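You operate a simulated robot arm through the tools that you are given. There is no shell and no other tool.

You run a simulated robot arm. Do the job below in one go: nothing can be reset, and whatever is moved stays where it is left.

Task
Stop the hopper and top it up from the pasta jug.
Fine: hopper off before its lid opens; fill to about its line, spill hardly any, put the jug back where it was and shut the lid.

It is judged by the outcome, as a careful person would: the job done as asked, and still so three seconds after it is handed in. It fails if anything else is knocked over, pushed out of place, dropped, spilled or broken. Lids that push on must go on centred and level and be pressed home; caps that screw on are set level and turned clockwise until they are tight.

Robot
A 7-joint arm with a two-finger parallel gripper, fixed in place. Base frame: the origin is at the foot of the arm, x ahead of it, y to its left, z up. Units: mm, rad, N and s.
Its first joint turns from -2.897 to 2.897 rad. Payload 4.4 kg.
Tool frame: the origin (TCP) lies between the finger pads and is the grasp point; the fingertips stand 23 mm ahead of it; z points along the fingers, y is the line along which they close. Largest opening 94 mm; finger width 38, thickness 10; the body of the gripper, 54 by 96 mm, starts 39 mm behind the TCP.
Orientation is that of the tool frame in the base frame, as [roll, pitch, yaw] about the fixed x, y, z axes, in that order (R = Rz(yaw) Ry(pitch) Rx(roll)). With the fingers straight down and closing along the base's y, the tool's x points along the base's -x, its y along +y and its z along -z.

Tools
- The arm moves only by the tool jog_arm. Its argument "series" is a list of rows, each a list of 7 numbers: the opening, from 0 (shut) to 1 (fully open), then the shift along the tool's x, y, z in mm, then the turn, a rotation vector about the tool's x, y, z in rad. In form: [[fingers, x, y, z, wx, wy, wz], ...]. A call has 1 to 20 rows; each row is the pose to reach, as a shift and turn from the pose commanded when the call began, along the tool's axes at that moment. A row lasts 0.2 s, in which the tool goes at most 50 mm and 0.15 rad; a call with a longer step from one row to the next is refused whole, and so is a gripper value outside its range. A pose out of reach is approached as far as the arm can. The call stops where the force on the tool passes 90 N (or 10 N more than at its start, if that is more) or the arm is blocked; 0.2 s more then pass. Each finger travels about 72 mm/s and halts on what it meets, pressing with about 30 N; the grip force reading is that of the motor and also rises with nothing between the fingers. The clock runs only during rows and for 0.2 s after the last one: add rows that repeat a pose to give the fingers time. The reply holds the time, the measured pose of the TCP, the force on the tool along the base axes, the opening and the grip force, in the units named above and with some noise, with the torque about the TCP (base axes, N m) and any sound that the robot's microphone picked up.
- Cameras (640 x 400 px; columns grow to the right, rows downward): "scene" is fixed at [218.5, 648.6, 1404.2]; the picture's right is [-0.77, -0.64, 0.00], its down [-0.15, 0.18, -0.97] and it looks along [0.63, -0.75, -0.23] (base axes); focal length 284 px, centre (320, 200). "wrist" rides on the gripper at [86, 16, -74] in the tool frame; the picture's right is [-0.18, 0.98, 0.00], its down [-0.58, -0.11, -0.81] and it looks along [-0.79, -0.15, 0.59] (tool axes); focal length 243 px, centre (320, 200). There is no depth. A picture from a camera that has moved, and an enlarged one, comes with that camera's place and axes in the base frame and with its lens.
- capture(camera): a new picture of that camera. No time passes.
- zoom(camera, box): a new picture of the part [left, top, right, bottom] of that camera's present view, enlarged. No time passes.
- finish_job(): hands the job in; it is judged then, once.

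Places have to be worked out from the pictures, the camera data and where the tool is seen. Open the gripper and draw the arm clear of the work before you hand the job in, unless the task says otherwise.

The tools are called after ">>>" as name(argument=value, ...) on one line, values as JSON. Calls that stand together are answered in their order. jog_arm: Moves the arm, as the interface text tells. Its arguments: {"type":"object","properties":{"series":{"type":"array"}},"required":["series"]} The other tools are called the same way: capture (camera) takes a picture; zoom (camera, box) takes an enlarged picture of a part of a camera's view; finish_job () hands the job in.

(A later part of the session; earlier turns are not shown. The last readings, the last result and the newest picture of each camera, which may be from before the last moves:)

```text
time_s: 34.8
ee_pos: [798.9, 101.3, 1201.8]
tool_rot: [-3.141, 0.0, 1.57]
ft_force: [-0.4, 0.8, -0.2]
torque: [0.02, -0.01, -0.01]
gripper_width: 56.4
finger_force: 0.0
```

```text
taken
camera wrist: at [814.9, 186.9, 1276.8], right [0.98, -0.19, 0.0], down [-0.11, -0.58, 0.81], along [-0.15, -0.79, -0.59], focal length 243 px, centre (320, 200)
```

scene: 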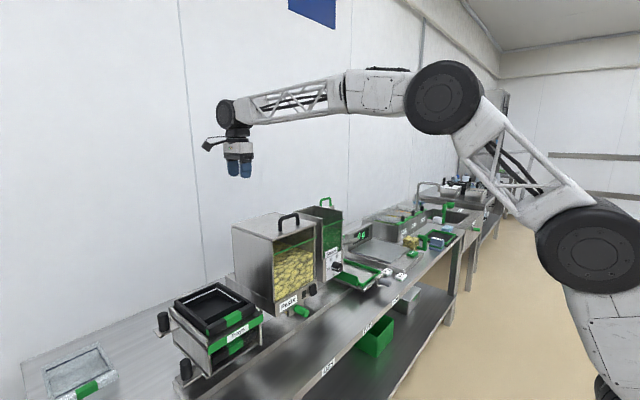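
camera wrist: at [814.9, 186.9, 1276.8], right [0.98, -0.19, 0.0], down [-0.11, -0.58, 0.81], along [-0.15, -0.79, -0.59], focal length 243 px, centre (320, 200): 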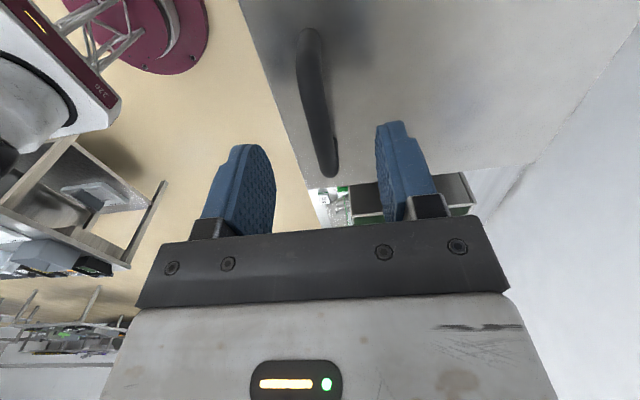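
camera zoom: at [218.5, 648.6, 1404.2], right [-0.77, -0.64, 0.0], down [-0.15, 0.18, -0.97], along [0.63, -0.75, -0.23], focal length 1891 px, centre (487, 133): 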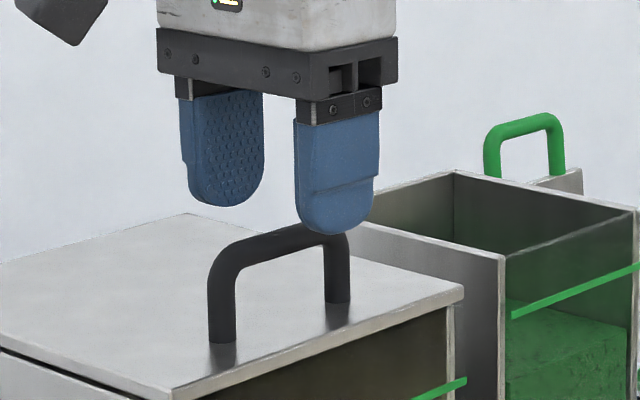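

The fingers sit astride the bar. I'll descend 35 mm and close on it.

>>> jog_arm(series=[[0.6, -1, 0.5, 12, 0, 0, 0], [0.6, -1, 0.5, 24, 0, 0, 0], [0.6, -1, 0.5, 34, 0, 0, 0], [0.6, -1, 0.5, 34, 0, 0, 0]])

>>> jog_arm(series=[[0.3, 0, 0, 0, 0, 0, 0], [0.1, 0, 0, 0, 0, 0, 0], [0, 0, 0, 0, 0, 0, 0], [0, 0, 0, 0, 0, 0, 0], [0, 0, 0, 0, 0, 0, 0]])

>>> zoom(camera="scene", box=[255, 180, 335, 240])

```text
time_s: 35.8
ee_pos: [800.7, 98.1, 1167.8]
tool_rot: [3.141, 0.001, 1.57]
ft_force: [-0.2, 0.9, 1.1]
torque: [0.02, -0.01, -0.02]
gripper_width: 56.4
finger_force: 0.0
```

```text
time_s: 37.0
ee_pos: [798.9, 99.0, 1167.9]
tool_rot: [3.141, -0.001, 1.568]
ft_force: [11.5, 0.1, -1.3]
torque: [-0.05, -0.01, 0.26]
gripper_width: 11.5
finger_force: 45.3
```

```text
6.67 times, centred on (295, 210) of scene
camera zoom: at [218.5, 648.6, 1404.2], right [-0.77, -0.64, 0.0], down [-0.15, 0.18, -0.97], along [0.63, -0.75, -0.23], focal length 1891 px, centre (487, 133)
```

zoom: 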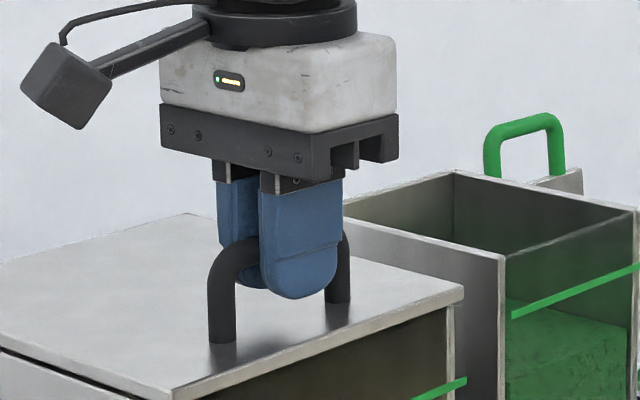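

Gripped, with the bar filling 11.5 mm. I'll lift the handle a little along an arc about the presumed back hinge and see how the lid behaves.

>>> jog_arm(series=[[0, 0, 1, -4, 0, 0, 0], [0, 0, 2, -8, 0, 0, 0], [0, 0, 3.6, -12.9, 0, 0, 0], [0, 0, 5.5, -18, 0, 0, 0], [0, 0, 8.4, -25.5, 0, 0, 0], [0, 0, 8.4, -25.5, 0, 0, 0]])

>>> zoom(camera="scene", box=[215, 170, 345, 260])

```text
time_s: 38.4
ee_pos: [806.9, 99.8, 1194.2]
tool_rot: [3.139, 0.0, 1.57]
ft_force: [-25.6, -16.3, 6.8]
torque: [-0.3, 0.1, 0.28]
gripper_width: 11.4
finger_force: 44.7
```

```text
4.44 times, centred on (280, 215) of scene
camera zoom: at [218.5, 648.6, 1404.2], right [-0.77, -0.64, 0.0], down [-0.15, 0.18, -0.97], along [0.63, -0.75, -0.23], focal length 1261 px, centre (498, 133)
```

zoom: 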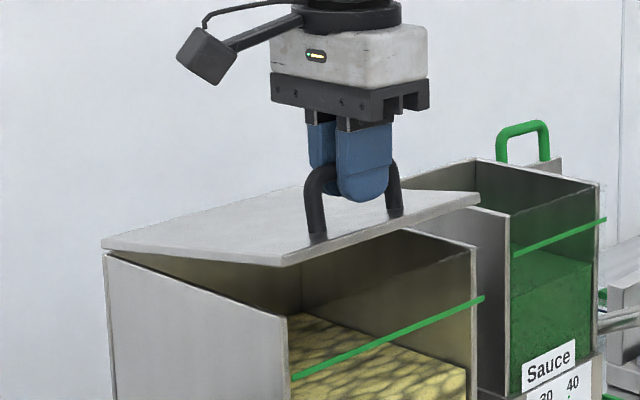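

The lid is hinged at the back and lifts. The side force of about −25 N in x says my arc pushes slightly too far forward, so I'll ease that and continue in small steps.

>>> jog_arm(series=[[0, -0.4, -0.7, 0, 0, 0, 0], [0, -0.4, 1.2, -4.9, 0, 0, 0], [0, -0.4, 3.4, -9.7, 0, 0, 0], [0, -0.4, 5.5, -14.2, 0, 0, 0], [0, -0.4, 7.9, -18.6, 0, 0, 0], [0, -0.4, 11.9, -25.5, 0, 0, 0], [0, -0.4, 11.9, -25.5, 0, 0, 0]])

```text
time_s: 40.0
ee_pos: [819.7, 100.5, 1219.8]
tool_rot: [3.14, 0.0, 1.571]
ft_force: [-7.0, 3.4, 1.1]
torque: [-0.08, -0.01, 0.23]
gripper_width: 11.7
finger_force: 45.2
```

Forces are small now (−7 N) and the handle is at (820, 100, 1220). I'll continue along the arc.

>>> jog_arm(series=[[0, 0, 3.8, -5.8, 0, 0, 0], [0, 0, 7.8, -11.3, 0, 0, 0], [0, 0, 12.1, -16.8, 0, 0, 0], [0, 0, 16.6, -22.1, 0, 0, 0], [0, 0, 21.4, -27.1, 0, 0, 0], [0, 0, 26.4, -32, 0, 0, 0], [0, 0, 26.4, -32, 0, 0, 0]])

>>> zoom(camera="scene", box=[205, 140, 345, 260])

```text
time_s: 41.5
ee_pos: [845.8, 100.2, 1251.7]
tool_rot: [3.14, 0.001, 1.571]
ft_force: [-23.6, 0.3, 22.2]
torque: [-0.18, 0.07, 0.24]
gripper_width: 11.8
finger_force: 44.8
```

```text
3.33 times, centred on (275, 200) of scene
camera zoom: at [218.5, 648.6, 1404.2], right [-0.77, -0.64, 0.0], down [-0.15, 0.18, -0.97], along [0.63, -0.75, -0.23], focal length 945 px, centre (470, 200)
```

zoom: 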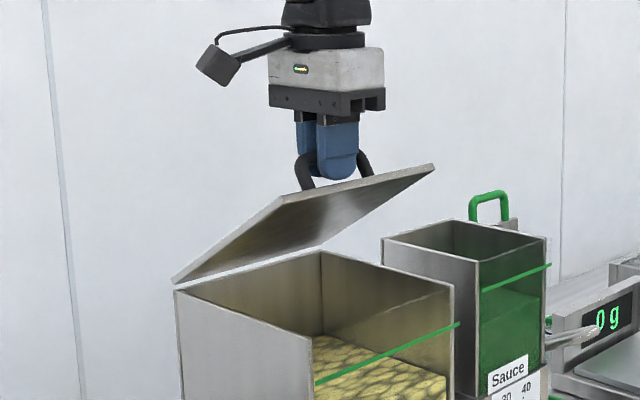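

The residual force points radially outward, so the true radius is a little larger (about 164 mm). I'll relieve it and go on with the corrected arc.

>>> jog_arm(series=[[0, 0, -0.5, -0.5, 0, 0, 0], [0, 0, 4.1, -4.9, 0, 0, 0], [0, 0, 8.7, -9, 0, 0, 0], [0, 0, 14.3, -13.6, 0, 0, 0], [0, 0, 20.1, -17.7, 0, 0, 0], [0, 0, 26, -21.7, 0, 0, 0], [0, 0, 32.1, -25.3, 0, 0, 0], [0, 0, 38.3, -28.8, 0, 0, 0], [0, 0, 44.8, -31.9, 0, 0, 0], [0, 0, 44.8, -31.9, 0, 0, 0]])

>>> zoom(camera="scene", box=[205, 140, 345, 260])

```text
time_s: 43.8
ee_pos: [890.8, 100.9, 1283.6]
tool_rot: [3.14, -0.002, 1.571]
ft_force: [-6.5, 8.8, 9.6]
torque: [-0.07, 0.04, 0.21]
gripper_width: 11.8
finger_force: 44.6
```

```text
3.33 times, centred on (275, 200) of scene
camera zoom: at [218.5, 648.6, 1404.2], right [-0.77, -0.64, 0.0], down [-0.15, 0.18, -0.97], along [0.63, -0.75, -0.23], focal length 945 px, centre (470, 200)
```

zoom: 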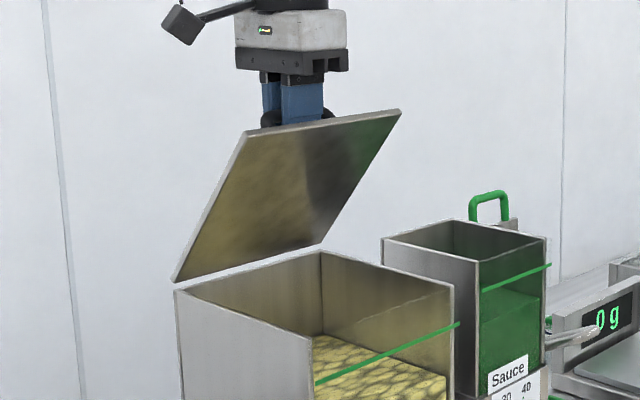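

Good, forces stay low with the lid about 53° open. I'll continue toward vertical.

>>> jog_arm(series=[[0, 0, 6.5, -3.1, 0, 0, 0], [0, 0, 13.1, -5.8, 0, 0, 0], [0, 0, 19.9, -8, 0, 0, 0], [0, 0, 26.8, -10, 0, 0, 0], [0, 0, 33.7, -11.7, 0, 0, 0], [0, 0, 40.7, -13.1, 0, 0, 0], [0, 0, 47.8, -14.2, 0, 0, 0], [0, 0, 54.9, -15, 0, 0, 0], [0, 0, 54.9, -15, 0, 0, 0]])

>>> zoom(camera="scene", box=[205, 140, 345, 260])

```text
time_s: 45.8
ee_pos: [945.3, 99.8, 1297.8]
tool_rot: [3.14, -0.001, 1.569]
ft_force: [-0.8, -2.1, 6.0]
torque: [-0.13, -0.01, 0.24]
gripper_width: 11.5
finger_force: 44.6
```

```text
3.33 times, centred on (275, 200) of scene
camera zoom: at [218.5, 648.6, 1404.2], right [-0.77, -0.64, 0.0], down [-0.15, 0.18, -0.97], along [0.63, -0.75, -0.23], focal length 945 px, centre (470, 200)
```

zoom: 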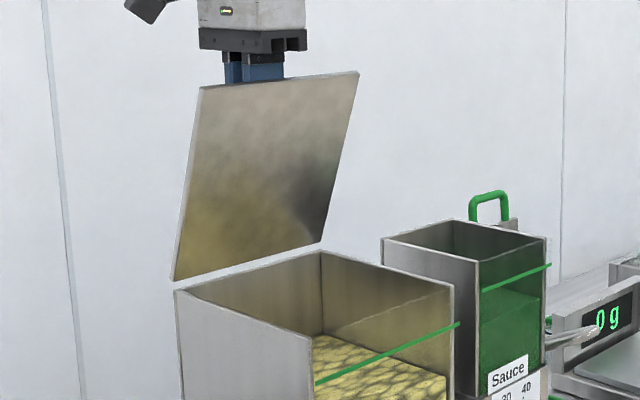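

The lid is at about 73°. I'll carry on past vertical, watching for a stop.

>>> jog_arm(series=[[0, 0, 7.1, -0.4, 0, 0, 0], [0, 0, 14.3, -0.6, 0, 0, 0], [0, 0, 21.4, -0.5, 0, 0, 0], [0, 0, 28.6, 0, 0, 0, 0], [0, 0, 35.7, 0.8, 0, 0, 0], [0, 0, 42.8, 1.9, 0, 0, 0], [0, 0, 49.8, 3.3, 0, 0, 0], [0, 0, 49.8, 3.3, 0, 0, 0]])

>>> zoom(camera="scene", box=[205, 140, 345, 260])

>>> capture(camera="wrist")

```text
time_s: 47.5
ee_pos: [997.2, 98.9, 1295.4]
tool_rot: [3.139, 0.001, 1.57]
ft_force: [4.1, 8.3, 16.4]
torque: [-0.27, -0.09, 0.19]
gripper_width: 11.8
finger_force: 44.9
```

```text
3.33 times, centred on (275, 200) of scene
camera zoom: at [218.5, 648.6, 1404.2], right [-0.77, -0.64, 0.0], down [-0.15, 0.18, -0.97], along [0.63, -0.75, -0.23], focal length 945 px, centre (470, 200)
```

zoom: 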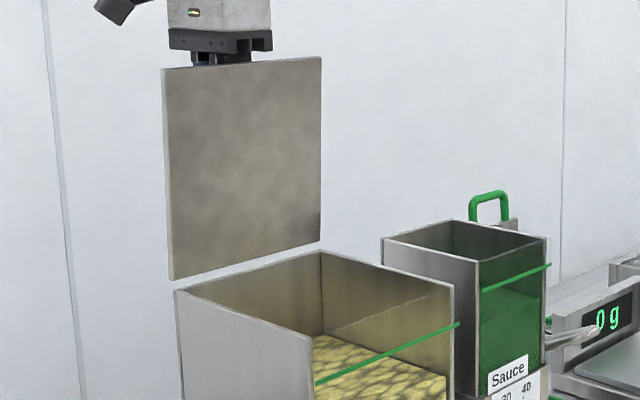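

```text
taken
camera wrist: at [1012.0, 186.1, 1370.7], right [0.98, -0.18, 0.0], down [-0.11, -0.58, 0.81], along [-0.15, -0.79, -0.59], focal length 243 px, centre (320, 200)
```

wrist: 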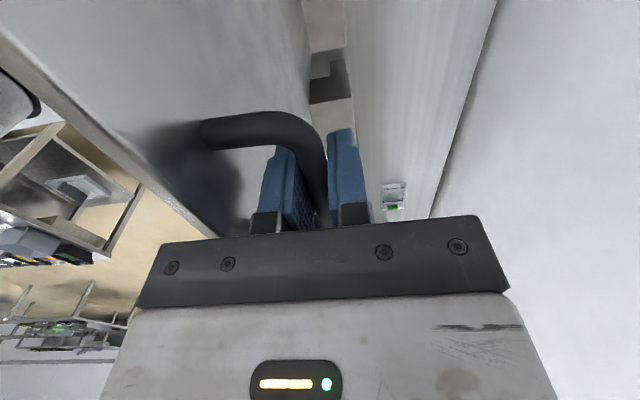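

The lid is now vertical. To keep its edge clear of the gripper body, I'll lean the tool back a little with the lid while nudging a few degrees further.

>>> jog_arm(series=[[0, 0, 0, -0.4, 0.08, 0, 0], [0, 0, 0, -0.4, 0.16, 0, 0], [0, 0, 4.5, 0.8, 0.22, 0, 0], [0, 0, 9, 2.4, 0.26, 0, 0], [0, 0, 13.4, 4.1, 0.3, 0, 0], [0, 0, 13.4, 4.1, 0.3, 0, 0]])

>>> zoom(camera="scene", box=[205, 140, 345, 260])

>>> capture(camera="wrist")

```text
time_s: 49.0
ee_pos: [1009.1, 99.8, 1291.5]
tool_rot: [-2.843, -0.001, 1.571]
ft_force: [5.5, 12.0, 20.4]
torque: [-0.41, 0.0, 0.4]
gripper_width: 11.6
finger_force: 45.4
```

```text
3.33 times, centred on (275, 200) of scene
camera zoom: at [218.5, 648.6, 1404.2], right [-0.77, -0.64, 0.0], down [-0.15, 0.18, -0.97], along [0.63, -0.75, -0.23], focal length 945 px, centre (470, 200)
```

zoom: 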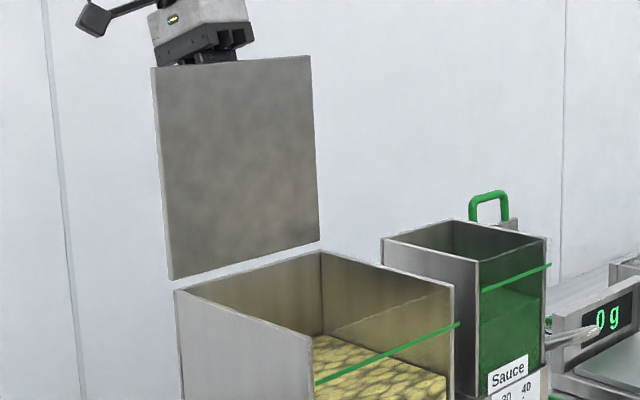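

```text
taken
camera wrist: at [1046.5, 186.0, 1358.5], right [0.94, -0.18, -0.29], down [0.13, -0.58, 0.8], along [-0.32, -0.79, -0.52], focal length 243 px, centre (320, 200)
```

wrist: 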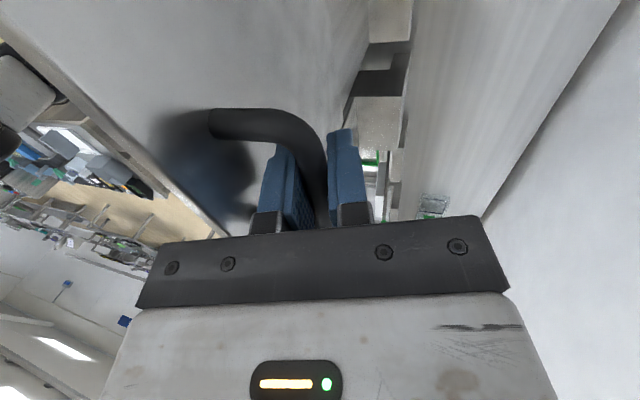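

It is a few degrees past vertical with modest force. I'll go a little further and watch for the stop.

>>> jog_arm(series=[[0, 0, 4, -0.5, 0.03, 0, 0], [0, 0, 8.5, -0.3, 0.06, 0, 0], [0, 0, 13, 0.1, 0.09, 0, 0], [0, 0, 17.5, 0.7, 0.12, 0, 0], [0, 0, 22, 1.3, 0.15, 0, 0], [0, 0, 22, 1.3, 0.15, 0, 0]])

>>> zoom(camera="scene", box=[205, 140, 345, 260])

```text
time_s: 50.4
ee_pos: [1028.2, 99.3, 1284.0]
tool_rot: [-2.688, 0.0, 1.568]
ft_force: [8.4, 4.7, 23.0]
torque: [0.68, 0.03, 0.07]
gripper_width: 11.8
finger_force: 44.4
```

```text
3.33 times, centred on (275, 200) of scene
camera zoom: at [218.5, 648.6, 1404.2], right [-0.77, -0.64, 0.0], down [-0.15, 0.18, -0.97], along [0.63, -0.75, -0.23], focal length 945 px, centre (470, 200)
```

zoom: 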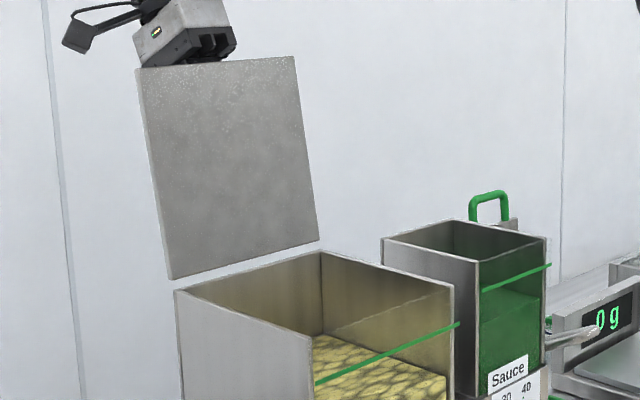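

Still no stop at roughly 103°. I'll go a few degrees more, gently, to find where the lid rests.

>>> jog_arm(series=[[0, 0, 3.5, -0.6, 0, 0, 0], [0, 0, 7, -0.5, 0, 0, 0], [0, 0, 10.5, -0.4, 0, 0, 0], [0, 0, 14.2, -0.3, 0, 0, 0], [0, 0, 14.2, -0.3, 0, 0, 0]])

>>> zoom(camera="scene", box=[205, 140, 345, 260])

```text
time_s: 51.0
ee_pos: [1034.6, 99.3, 1283.3]
tool_rot: [-2.689, 0.0, 1.573]
ft_force: [-59.2, -2.4, -4.1]
torque: [0.08, -0.3, 0.16]
gripper_width: 11.6
finger_force: 45.1
stopped in row 3: the force on the tool passed its limit at 95 N (the readings are from after the stop); the commanded pose is now the measured one
```

```text
3.33 times, centred on (275, 200) of scene
camera zoom: at [218.5, 648.6, 1404.2], right [-0.77, -0.64, 0.0], down [-0.15, 0.18, -0.97], along [0.63, -0.75, -0.23], focal length 945 px, centre (470, 200)
```

zoom: 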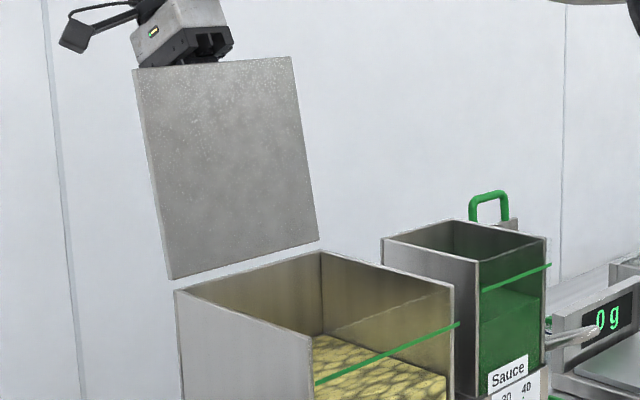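

The lid met its stop at about 105°, safely past vertical. I'll ease off the pressure and open the fingers just enough to free the bar.

>>> jog_arm(series=[[0, 0, -1.2, 0, 0, 0, 0], [0.15, 0, -1.2, 0, 0, 0, 0], [0.22, 0, -1.2, 0, 0, 0, 0], [0.28, 0, -1.2, 0, 0, 0, 0], [0.28, 0, -1.2, 0, 0, 0, 0]])

>>> zoom(camera="scene", box=[205, 140, 345, 260])

>>> capture(camera="wrist")

```text
time_s: 52.2
ee_pos: [1034.5, 99.3, 1281.3]
tool_rot: [-2.69, 0.0, 1.571]
ft_force: [-0.8, -0.4, 0.4]
torque: [-0.02, 0.01, -0.01]
gripper_width: 26.4
finger_force: 0.0
```

```text
3.33 times, centred on (275, 200) of scene
camera zoom: at [218.5, 648.6, 1404.2], right [-0.77, -0.64, 0.0], down [-0.15, 0.18, -0.97], along [0.63, -0.75, -0.23], focal length 945 px, centre (470, 200)
```

zoom: 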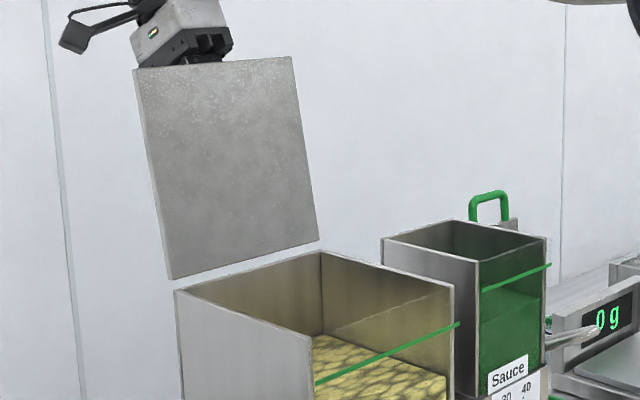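

```text
taken
camera wrist: at [1081.6, 185.9, 1342.5], right [0.88, -0.18, -0.43], down [0.25, -0.58, 0.77], along [-0.39, -0.79, -0.47], focal length 243 px, centre (320, 200)
```

wrist: 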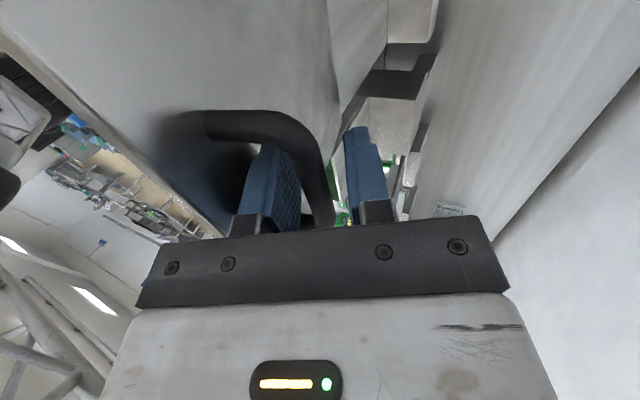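

The lid stays open on its own. I'll withdraw along the tool axis, upward and away from the bar.

>>> jog_arm(series=[[0.28, 0, -2, 0, 0, 0, 0], [0.28, 0, -2, -12, 0, 0, 0], [0.28, 0, -2, -25, 0, 0, 0], [0.28, 0, -2, -40, 0, 0, 0], [0.28, 0, -2, -70, 0, 0, 0], [0.28, 0, -2, -110, 0, 0, 0], [0.28, 0, -2, -110, 0, 0, 0]])

>>> capture(camera="scene")

>>> capture(camera="wrist")

```text
time_s: 53.8
ee_pos: [1026.8, 96.7, 1302.2]
tool_rot: [-2.692, 0.001, 1.57]
ft_force: [-0.3, 0.6, 0.0]
torque: [0.01, 0.03, 0.03]
gripper_width: 26.2
finger_force: 0.0
out of reach, approached as far as the arm can: row 3, 4, 5, 6, 7
```

```text
taken
```

scene: 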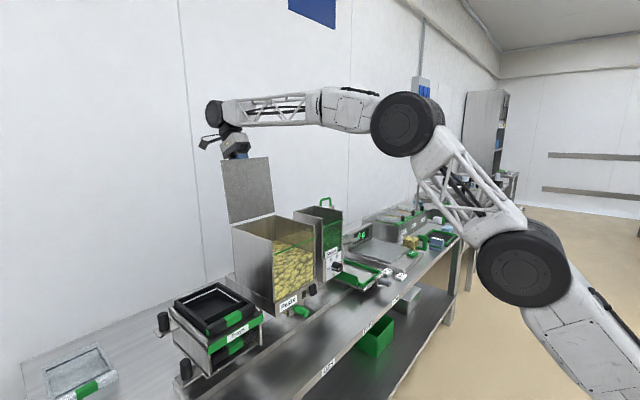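

```text
taken
camera wrist: at [1073.8, 182.6, 1362.9], right [0.88, -0.18, -0.43], down [0.25, -0.58, 0.77], along [-0.39, -0.79, -0.47], focal length 243 px, centre (320, 200)
```

wrist: 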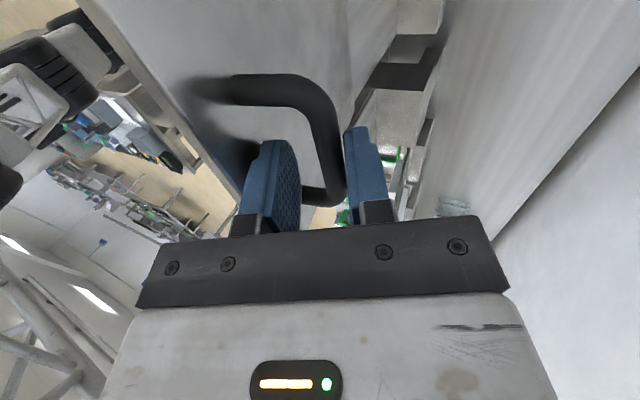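

The arm ran out of reach along that line with the bar still partly between the fingers and no contact force. I'll straighten the tool while rising vertically, which gives more reach and centres the bar.

>>> jog_arm(series=[[0.3, 0, 2.7, -1.3, -0.1, 0, 0], [0.3, 0, 1.4, -6.2, -0.2, 0, 0], [0.3, 0, -1.6, -12.5, -0.3, 0, 0], [0.3, 0, -6, -21.5, -0.4, 0, 0], [0.3, 0, -11.6, -33.2, -0.45, 0, 0], [0.3, 0, -22.5, -55.7, -0.45, 0, 0], [0.3, 0, -40, -92, -0.45, 0, 0], [0.3, 0, -40, -92, -0.45, 0, 0]])

>>> capture(camera="wrist")

>>> capture(camera="scene")

```text
time_s: 55.6
ee_pos: [1029.3, 97.2, 1404.0]
tool_rot: [-3.14, -0.001, 1.571]
ft_force: [0.4, 0.4, 0.0]
torque: [0.06, 0.02, 0.0]
gripper_width: 28.3
finger_force: 0.0
```

```text
taken
camera wrist: at [1045.2, 183.4, 1478.4], right [0.98, -0.18, 0.0], down [-0.11, -0.58, 0.81], along [-0.15, -0.79, -0.59], focal length 243 px, centre (320, 200)
```

wrist: 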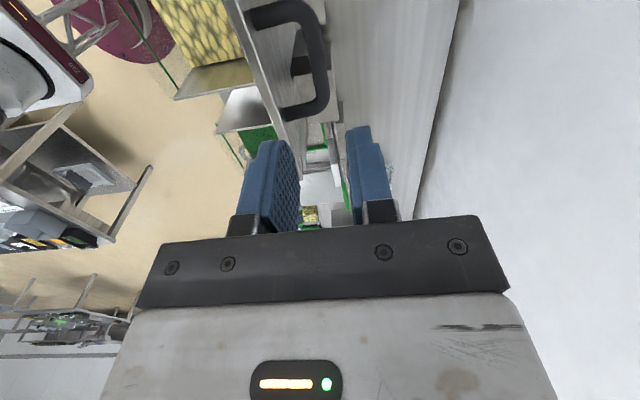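

```text
taken
```

scene: 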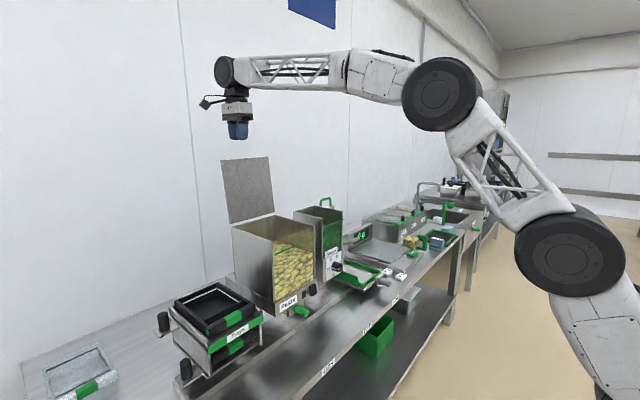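

The lid rests open. Now I'll pull back, restore the wrist yaw, and head over to look at the jug.

>>> jog_arm(series=[[0.6, -9, -39, 0, 0, 0, -0.145], [0.8, -18, -78, 0, 0, 0, -0.29], [1, -27, -117, 0, 0, 0, -0.435], [1, -36, -156, 0, 0, 0, -0.58], [1, -45, -195, 0, 0, 0, -0.725], [1, -54, -234, 0, 0, 0, -0.87], [1, -63, -273, 0, 0, 0, -1.015], [1, -72, -312, 0, 0, 0, -1.16], [1, -81, -351, 0, 0, 0, -1.305], [1, -90, -390, 0, 0, 0, -1.45], [1, -100, -430, 0, 0, 0, -1.571], [1, -100, -430, 0, 0, 0, -1.571]])

>>> jog_arm(series=[[1, 4, -48, 4, 0, 0, 0], [1, 8, -96, 8, 0, 0, 0], [1, 12, -144, 12, 0, 0, 0], [1, 16, -192, 16, 0, 0, 0], [1, 20, -240, 20, 0, 0, 0], [1, 24, -288, 24, 0, 0, 0], [1, 28, -336, 28, 0, 0, 0], [1, 32, -384, 32, 0, 0, 0], [1, 36, -432, 40, 0, 0, 0], [1, 40, -480, 50, 0, 0, 0], [1, 44, -526, 60, 0, 0, 0], [1, 48, -570, 80, 0, 0, 0], [1, 52, -610, 100, 0, 0, 0], [1, 52, -640, 130, 0, 0, 0], [1, 52, -640, 165, 0, 0, 0], [1, 52, -640, 165, 0, 0, 0]])

>>> capture(camera="wrist")

>>> capture(camera="scene")

```text
time_s: 58.2
ee_pos: [600.5, -4.4, 1402.5]
tool_rot: [3.141, 0.0, -3.14]
ft_force: [1.0, 0.5, -0.3]
torque: [-0.01, 0.02, 0.03]
gripper_width: 94.0
finger_force: 0.1
```

```text
time_s: 61.6
ee_pos: [546.8, -643.9, 1238.6]
tool_rot: [-3.141, -0.002, -3.141]
ft_force: [-0.7, 0.0, -0.4]
torque: [-0.01, -0.01, -0.04]
gripper_width: 93.9
finger_force: 0.1
```

```text
taken
camera wrist: at [460.3, -627.5, 1314.4], right [0.18, 0.98, 0.0], down [0.58, -0.11, 0.81], along [0.79, -0.15, -0.59], focal length 243 px, centre (320, 200)
```

wrist: 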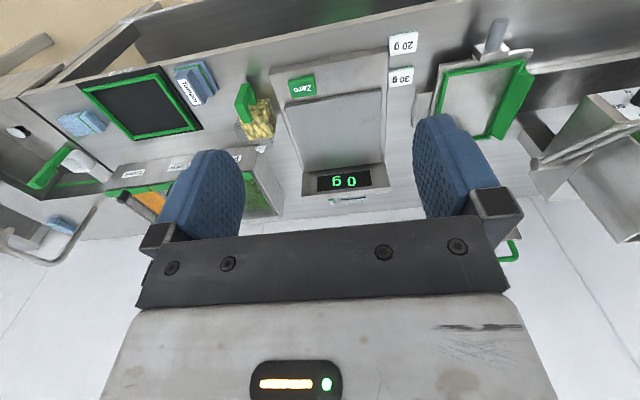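

```text
taken
```

scene: 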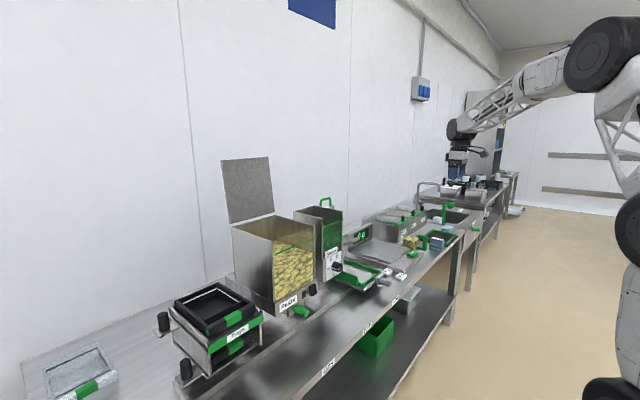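

Now I'll enlarge the jug in the wrist picture.

>>> zoom(camera="wrist", box=[210, 60, 310, 160])

>>> zoom(camera="wrist", box=[60, 40, 340, 215])

>>> zoom(camera="scene", box=[395, 225, 455, 265])

```text
4.00 times, centred on (260, 110) of wrist
camera zoom: at [460.3, -627.5, 1314.4], right [0.18, 0.98, 0.0], down [0.58, -0.11, 0.81], along [0.79, -0.15, -0.59], focal length 970 px, centre (560, 560)
```

zoom: 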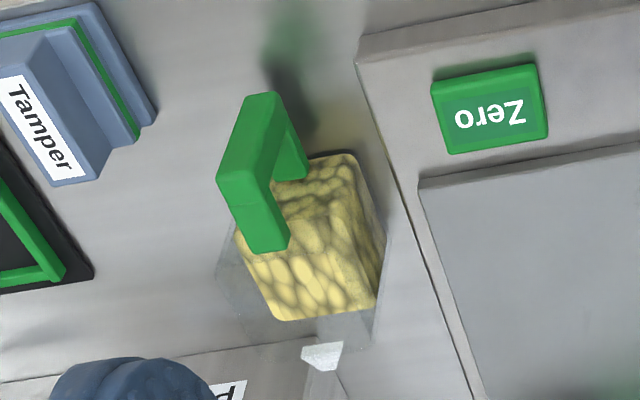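

```text
2.29 times, centred on (200, 128) of wrist
camera zoom: at [460.3, -627.5, 1314.4], right [0.18, 0.98, 0.0], down [0.58, -0.11, 0.81], along [0.79, -0.15, -0.59], focal length 555 px, centre (594, 366)
```

zoom: 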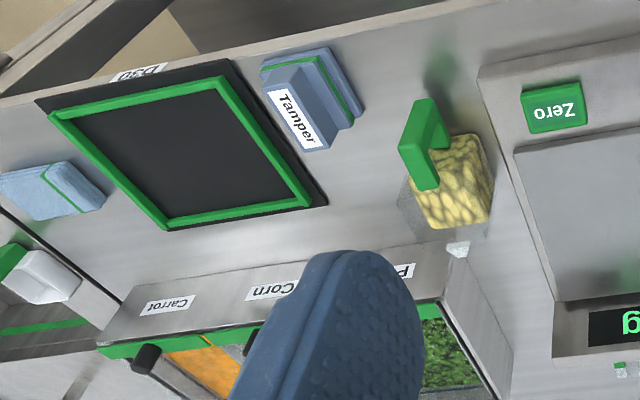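

```text
10.00 times, centred on (425, 245) of scene
camera zoom: at [218.5, 648.6, 1404.2], right [-0.77, -0.64, 0.0], down [-0.15, 0.18, -0.97], along [0.63, -0.75, -0.23], focal length 2836 px, centre (-730, -250)
```

zoom: 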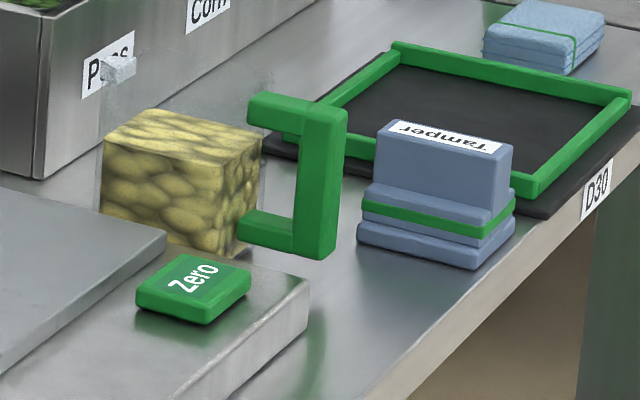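

The jug stands near x 750–835, y≈-845 with its handle pointing toward the robot (−x) and its spout facing the wall (+x). To fix its geometry I'll drop to its level with the tool tilted 45° and look at it from the front.

>>> jog_arm(series=[[1, 10, -25, 38, 0, 0, 0], [1, 20, -50, 76, 0, 0, 0], [1, 30, -75, 114, 0, 0, 0], [1, 40, -100, 152, 0, 0, 0], [1, 50, -125, 190, 0, -0.1, 0], [1, 60, -156, 220, 0, -0.25, 0], [1, 67, -170, 240, 0, -0.4, 0], [1, 67, -180, 260, 0, -0.55, 0], [1, 67, -180, 280, 0, -0.7, 0], [1, 67, -180, 300, 0, -0.785, 0], [1, 67, -180, 300, 0, -0.785, 0]])

>>> capture(camera="wrist")

>>> capture(camera="scene")

```text
time_s: 64.0
ee_pos: [479.9, -823.0, 938.1]
tool_rot: [-3.14, 0.788, -3.141]
ft_force: [0.2, -0.8, 0.7]
torque: [0.01, 0.0, 0.01]
gripper_width: 93.8
finger_force: 0.1
```

```text
taken
camera wrist: at [366.0, -807.1, 931.2], right [0.13, 0.98, 0.13], down [-0.16, -0.11, 0.98], along [0.98, -0.15, 0.14], focal length 243 px, centre (320, 200)
```

wrist: 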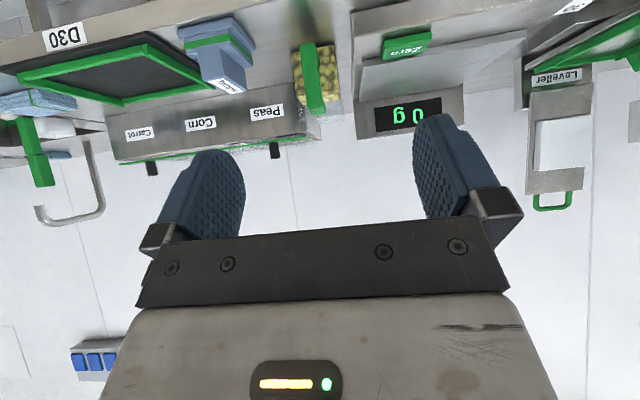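

```text
taken
```

scene: 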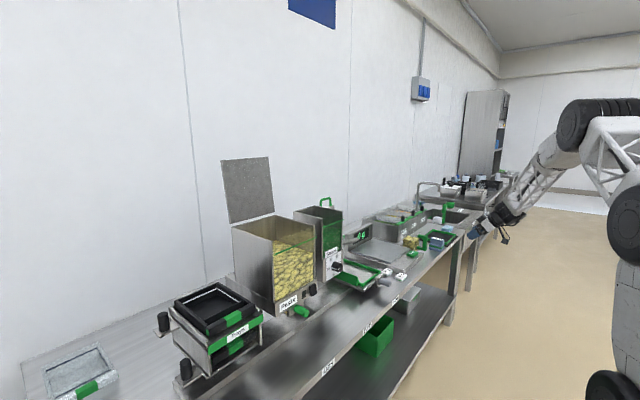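

Jug, handle and neighbours are visible; I'll enlarge them.

>>> zoom(camera="wrist", box=[270, 20, 370, 130])

>>> zoom(camera="wrist", box=[160, 0, 480, 160])

```text
3.64 times, centred on (320, 75) of wrist
camera zoom: at [366.0, -807.1, 931.2], right [0.13, 0.98, 0.13], down [-0.16, -0.11, 0.98], along [0.98, -0.15, 0.14], focal length 882 px, centre (320, 654)
```

zoom: 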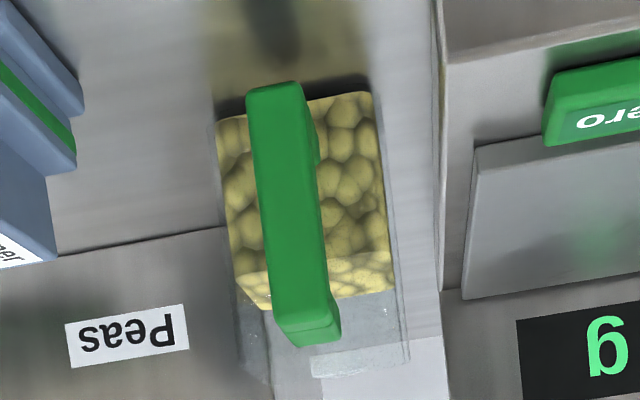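

```text
2.00 times, centred on (320, 80) of wrist
camera zoom: at [366.0, -807.1, 931.2], right [0.13, 0.98, 0.13], down [-0.16, -0.11, 0.98], along [0.98, -0.15, 0.14], focal length 485 px, centre (320, 440)
```

zoom: 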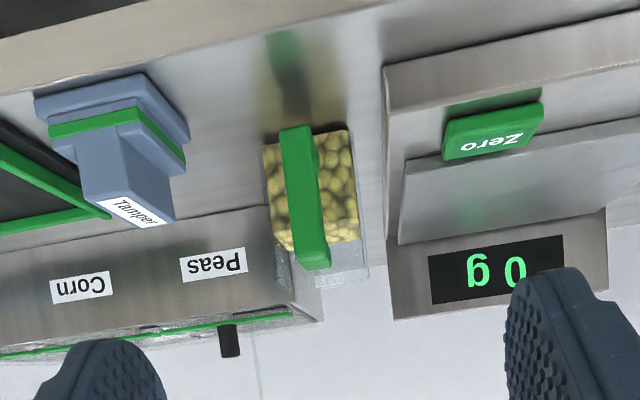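

The handle bar is about 20 mm square at (718, -850), z 772–855, and the jug body spans x 752–830, y -884…-810. I'll check the hopper's level against its line now that the lid is open.

>>> zoom(camera="scene", box=[220, 200, 330, 310])

>>> zoom(camera="scene", box=[265, 225, 325, 265])

```text
3.64 times, centred on (275, 255) of scene
camera zoom: at [218.5, 648.6, 1404.2], right [-0.77, -0.64, 0.0], down [-0.15, 0.18, -0.97], along [0.63, -0.75, -0.23], focal length 1031 px, centre (484, 0)
```

zoom: 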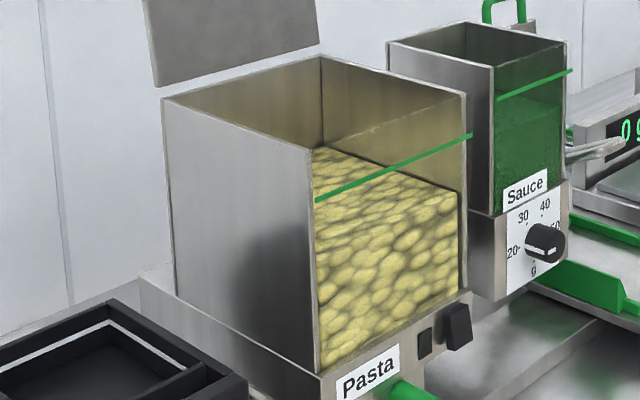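

```text
10.00 times, centred on (295, 245) of scene
camera zoom: at [218.5, 648.6, 1404.2], right [-0.77, -0.64, 0.0], down [-0.15, 0.18, -0.97], along [0.63, -0.75, -0.23], focal length 2836 px, centre (570, -250)
```

zoom: 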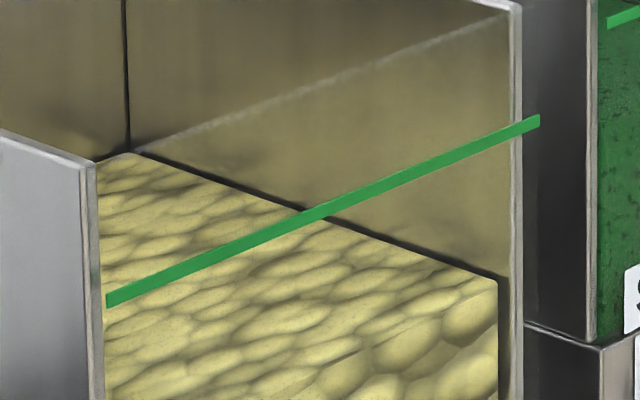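

The hopper level is about z=1038 against a line at about z=1089, so it needs some 50 mm. For the jug, I'll open to about 42 mm, tilt to 60° from vertical, and approach a pre-grasp point in front of the handle at (640, -850, 822) to test reach.

>>> jog_arm(series=[[0.8, 0, -9, 0, 0, -0.1, 0], [0.6, 0, -18, 0, 0, -0.2, 0], [0.45, 0, -27, 0, 0, -0.26, 0], [0.45, 10, -27, 30, 0, -0.26, 0], [0.45, 10, -27, 65, 0, -0.26, 0], [0.45, 5, -27, 100, 0, -0.26, 0], [0.45, 0, -27, 130, 0, -0.26, 0], [0.45, -10, -27, 160, 0, -0.26, 0], [0.45, -31, -27, 195, 0, -0.26, 0], [0.45, -31, -27, 195, 0, -0.26, 0]])

>>> capture(camera="wrist")

>>> zoom(camera="scene", box=[390, 205, 490, 275])

```text
time_s: 66.2
ee_pos: [640.4, -852.0, 824.7]
tool_rot: [-3.14, 1.043, -3.141]
ft_force: [-0.4, 0.3, 0.2]
torque: [0.01, -0.01, -0.01]
gripper_width: 42.3
finger_force: 0.0
```

```text
taken
camera wrist: at [532.1, -834.7, 787.8], right [0.09, 0.98, 0.16], down [-0.4, -0.11, 0.91], along [0.91, -0.15, 0.39], focal length 243 px, centre (320, 200)
```

wrist: 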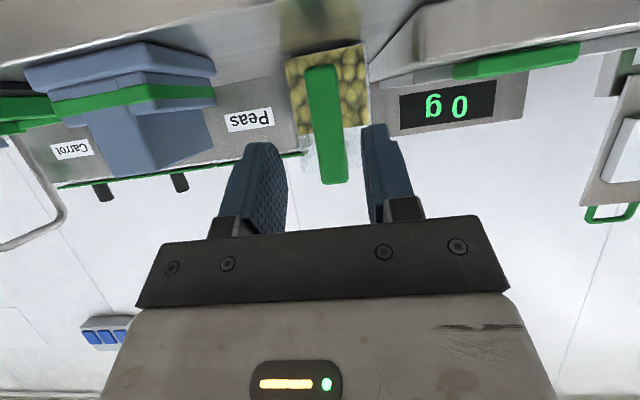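

```text
5.71 times, centred on (440, 240) of scene
camera zoom: at [218.5, 648.6, 1404.2], right [-0.77, -0.64, 0.0], down [-0.15, 0.18, -0.97], along [0.63, -0.75, -0.23], focal length 1621 px, centre (-366, -29)
```

zoom: 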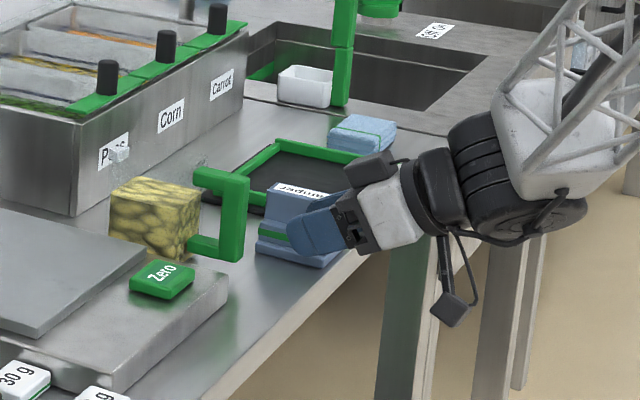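

The pre-grasp pose is reached and the bar lies between the fingers. I'll zoom to check the sideways centring.

>>> zoom(camera="wrist", box=[220, 30, 430, 230])

```text
2.00 times, centred on (325, 130) of wrist
camera zoom: at [532.1, -834.7, 787.8], right [0.09, 0.98, 0.16], down [-0.4, -0.11, 0.91], along [0.91, -0.15, 0.39], focal length 485 px, centre (310, 340)
```

zoom: 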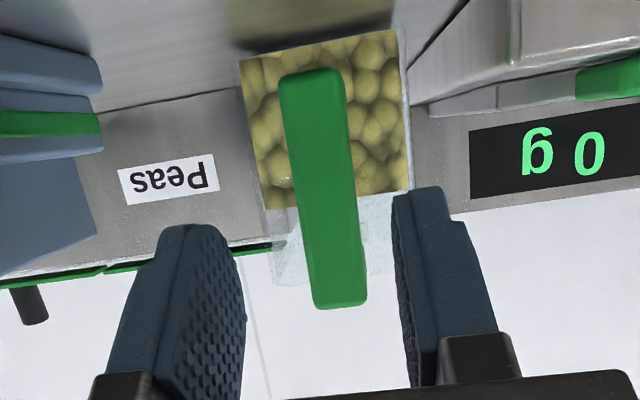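

The bar's centre reads y≈-848.5, z 770–848. I'll shift 2.5 mm sideways and slide forward until the bar sits at the grasp point (718, -849, 812).

>>> jog_arm(series=[[0.45, 0, 2.5, 0, 0, 0, 0], [0.45, -7, 2.5, 18, 0, 0, 0], [0.45, -14, 2.5, 37, 0, 0, 0], [0.45, -21, 2.5, 55, 0, 0, 0], [0.45, -28, 2.5, 73, 0, 0, 0], [0.45, -28, 2.5, 73, 0, 0, 0]])

>>> capture(camera="wrist")

>>> zoom(camera="scene", box=[395, 215, 465, 265])

```text
time_s: 67.6
ee_pos: [717.9, -848.2, 811.0]
tool_rot: [-3.141, 1.043, -3.14]
ft_force: [0.3, -0.4, -0.4]
torque: [0.01, -0.03, 0.03]
gripper_width: 42.2
finger_force: 0.1
```

```text
taken
camera wrist: at [609.2, -832.1, 773.7], right [0.09, 0.98, 0.16], down [-0.4, -0.11, 0.91], along [0.91, -0.15, 0.39], focal length 243 px, centre (320, 200)
```

wrist: 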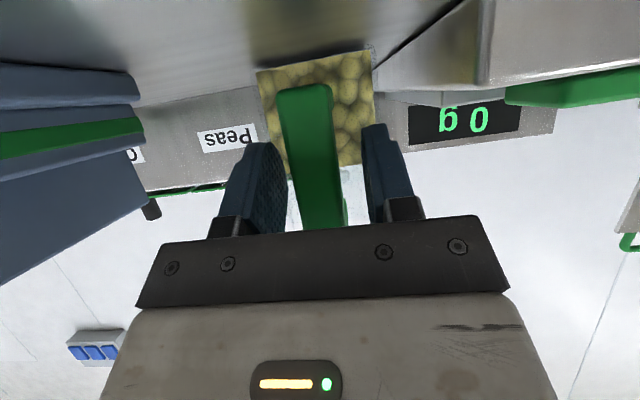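

```text
8.00 times, centred on (430, 240) of scene
camera zoom: at [218.5, 648.6, 1404.2], right [-0.77, -0.64, 0.0], down [-0.15, 0.18, -0.97], along [0.63, -0.75, -0.23], focal length 2269 px, centre (-560, -120)
```

zoom: 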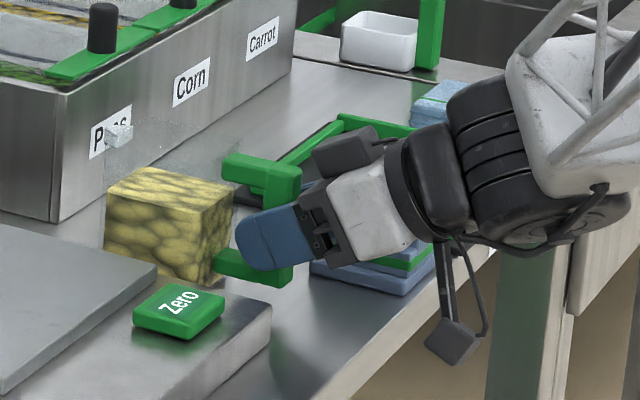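

The bar sits between the pads, offset about 1.5 mm toward −y. I'll trim that and close the fingers.

>>> jog_arm(series=[[0.45, 0, -1.3, 0, 0, 0, 0], [0.35, 0, -1.3, 0, 0, 0, 0], [0.25, 0, -1.3, 0, 0, 0, 0], [0.1, 0, -1.3, 0, 0, 0, 0], [0, 0, -1.3, 0, 0, 0, 0], [0, 0, -1.3, 0, 0, 0, 0]])

>>> capture(camera="wrist")

>>> zoom(camera="scene", box=[395, 215, 465, 265])

```text
time_s: 69.0
ee_pos: [717.1, -848.8, 810.6]
tool_rot: [-3.139, 1.044, 3.141]
ft_force: [1.6, -0.3, 0.2]
torque: [0.13, -0.16, -0.04]
gripper_width: 21.7
finger_force: 29.9
```

```text
taken
camera wrist: at [608.9, -833.5, 773.9], right [0.09, 0.98, 0.16], down [-0.4, -0.11, 0.91], along [0.91, -0.15, 0.39], focal length 243 px, centre (320, 200)
```

wrist: 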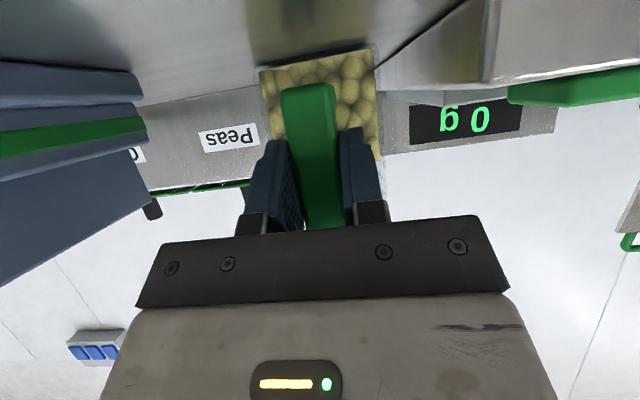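

```text
8.00 times, centred on (430, 240) of scene
camera zoom: at [218.5, 648.6, 1404.2], right [-0.77, -0.64, 0.0], down [-0.15, 0.18, -0.97], along [0.63, -0.75, -0.23], focal length 2269 px, centre (-560, -120)
```

zoom: 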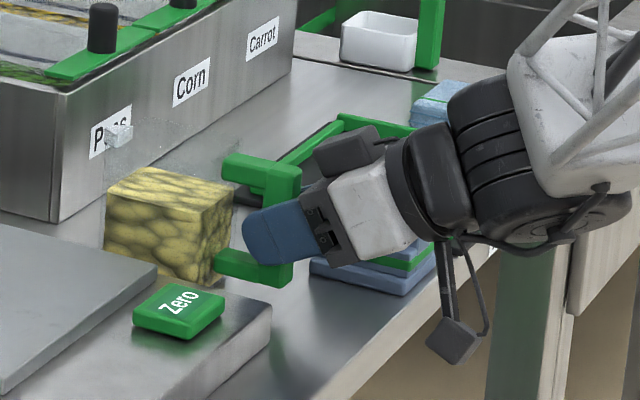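

The handle is held (21.7 mm). I'll lift a little first and check that the jug hangs level.

>>> jog_arm(series=[[0, -2.2, 0, -1.3, 0, 0, 0], [0, -6.5, 0, -3.8, 0, 0, 0], [0, -13, 0, -7.6, 0, 0, 0], [0, -21.6, 0, -12.6, 0, 0, 0], [0, -21.6, 0, -12.6, 0, 0, 0]])

>>> capture(camera="wrist")

>>> zoom(camera="scene", box=[395, 215, 465, 265])

```text
time_s: 70.2
ee_pos: [717.7, -849.0, 835.7]
tool_rot: [-3.141, 1.045, -3.141]
ft_force: [0.7, 0.0, -4.9]
torque: [-0.01, 0.29, -0.01]
gripper_width: 21.9
finger_force: 30.3
```

```text
taken
camera wrist: at [608.8, -832.9, 799.1], right [0.09, 0.98, 0.16], down [-0.4, -0.11, 0.91], along [0.91, -0.15, 0.39], focal length 243 px, centre (320, 200)
```

wrist: 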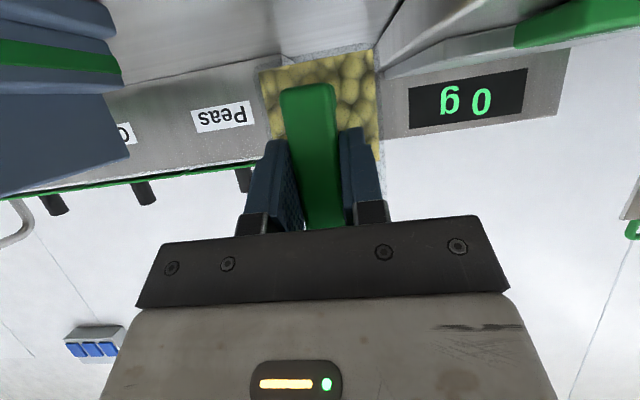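

```text
8.00 times, centred on (430, 240) of scene
camera zoom: at [218.5, 648.6, 1404.2], right [-0.77, -0.64, 0.0], down [-0.15, 0.18, -0.97], along [0.63, -0.75, -0.23], focal length 2269 px, centre (-560, -120)
```

zoom: 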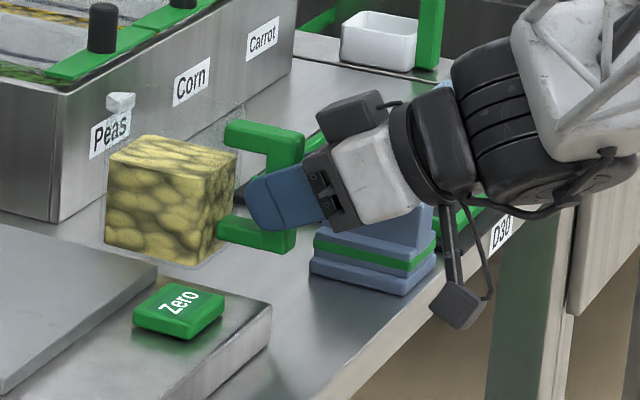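

The jug lifted cleanly: about 5 N of weight and no slip. I'll raise it straight up, gently, to clear everything.

>>> jog_arm(series=[[0, -8.6, 0, -5, 0, 0, 0], [0, -26, 0, -15.1, 0, 0, 0], [0, -47.5, 0, -27.7, 0, 0, 0], [0, -73.4, 0, -42.8, 0, 0, 0], [0, -99.4, 0, -58, 0, 0, 0], [0, -125.3, 0, -73, 0, 0, 0], [0, -151.2, 0, -88.2, 0, 0, 0], [0, -177.1, 0, -103.3, 0, 0, 0], [0, -203, 0, -118.4, 0, 0, 0], [0, -229, 0, -133.6, 0, 0, 0], [0, -254.9, 0, -148.7, 0, 0, 0], [0, -280.8, 0, -163.8, 0, 0, 0], [0, -306.7, 0, -178.9, 0, 0, 0], [0, -332.6, 0, -194, 0, 0, 0], [0, -358.6, 0, -209.2, 0, 0, 0], [0, -384.5, 0, -224.3, 0, 0, 0], [0, -406, 0, -236.9, 0, 0, 0], [0, -423, 0, -246.8, 0, 0, 0], [0, -432, 0, -252, 0, 0, 0], [0, -432, 0, -252, 0, 0, 0]])

>>> capture(camera="wrist")

>>> capture(camera="scene")

```text
time_s: 74.4
ee_pos: [717.3, -850.5, 1335.1]
tool_rot: [3.141, 1.044, -3.141]
ft_force: [-0.8, 0.5, -4.7]
torque: [-0.03, 0.32, 0.01]
gripper_width: 21.8
finger_force: 30.2
```

```text
taken
camera wrist: at [608.6, -833.4, 1299.3], right [0.09, 0.98, 0.16], down [-0.4, -0.11, 0.91], along [0.91, -0.15, 0.39], focal length 243 px, centre (320, 200)
```

wrist: 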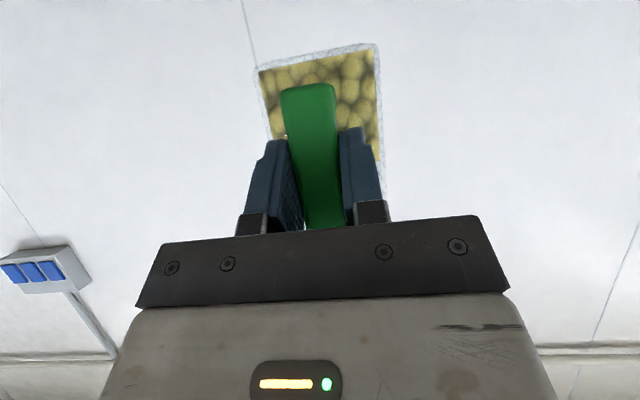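

```text
taken
```

scene: 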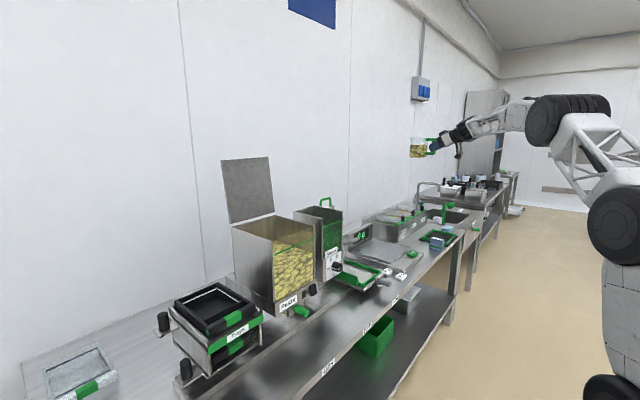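

Good. I'll zoom on the lifted jug to get its profile and content level.

>>> zoom(camera="scene", box=[400, 125, 460, 165])

```text
10.00 times, centred on (430, 145) of scene
camera zoom: at [218.5, 648.6, 1404.2], right [-0.77, -0.64, 0.0], down [-0.15, 0.18, -0.97], along [0.63, -0.75, -0.23], focal length 2836 px, centre (-780, 750)
```

zoom: 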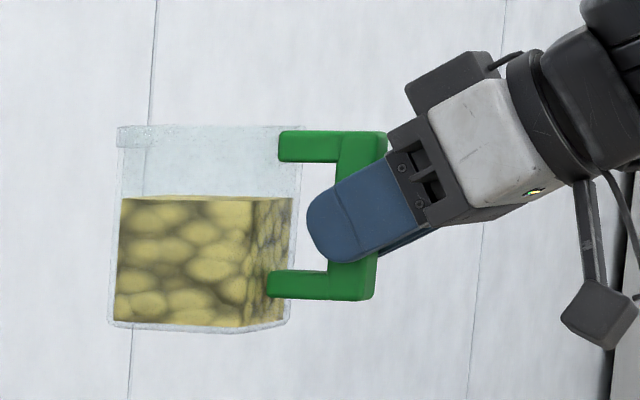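

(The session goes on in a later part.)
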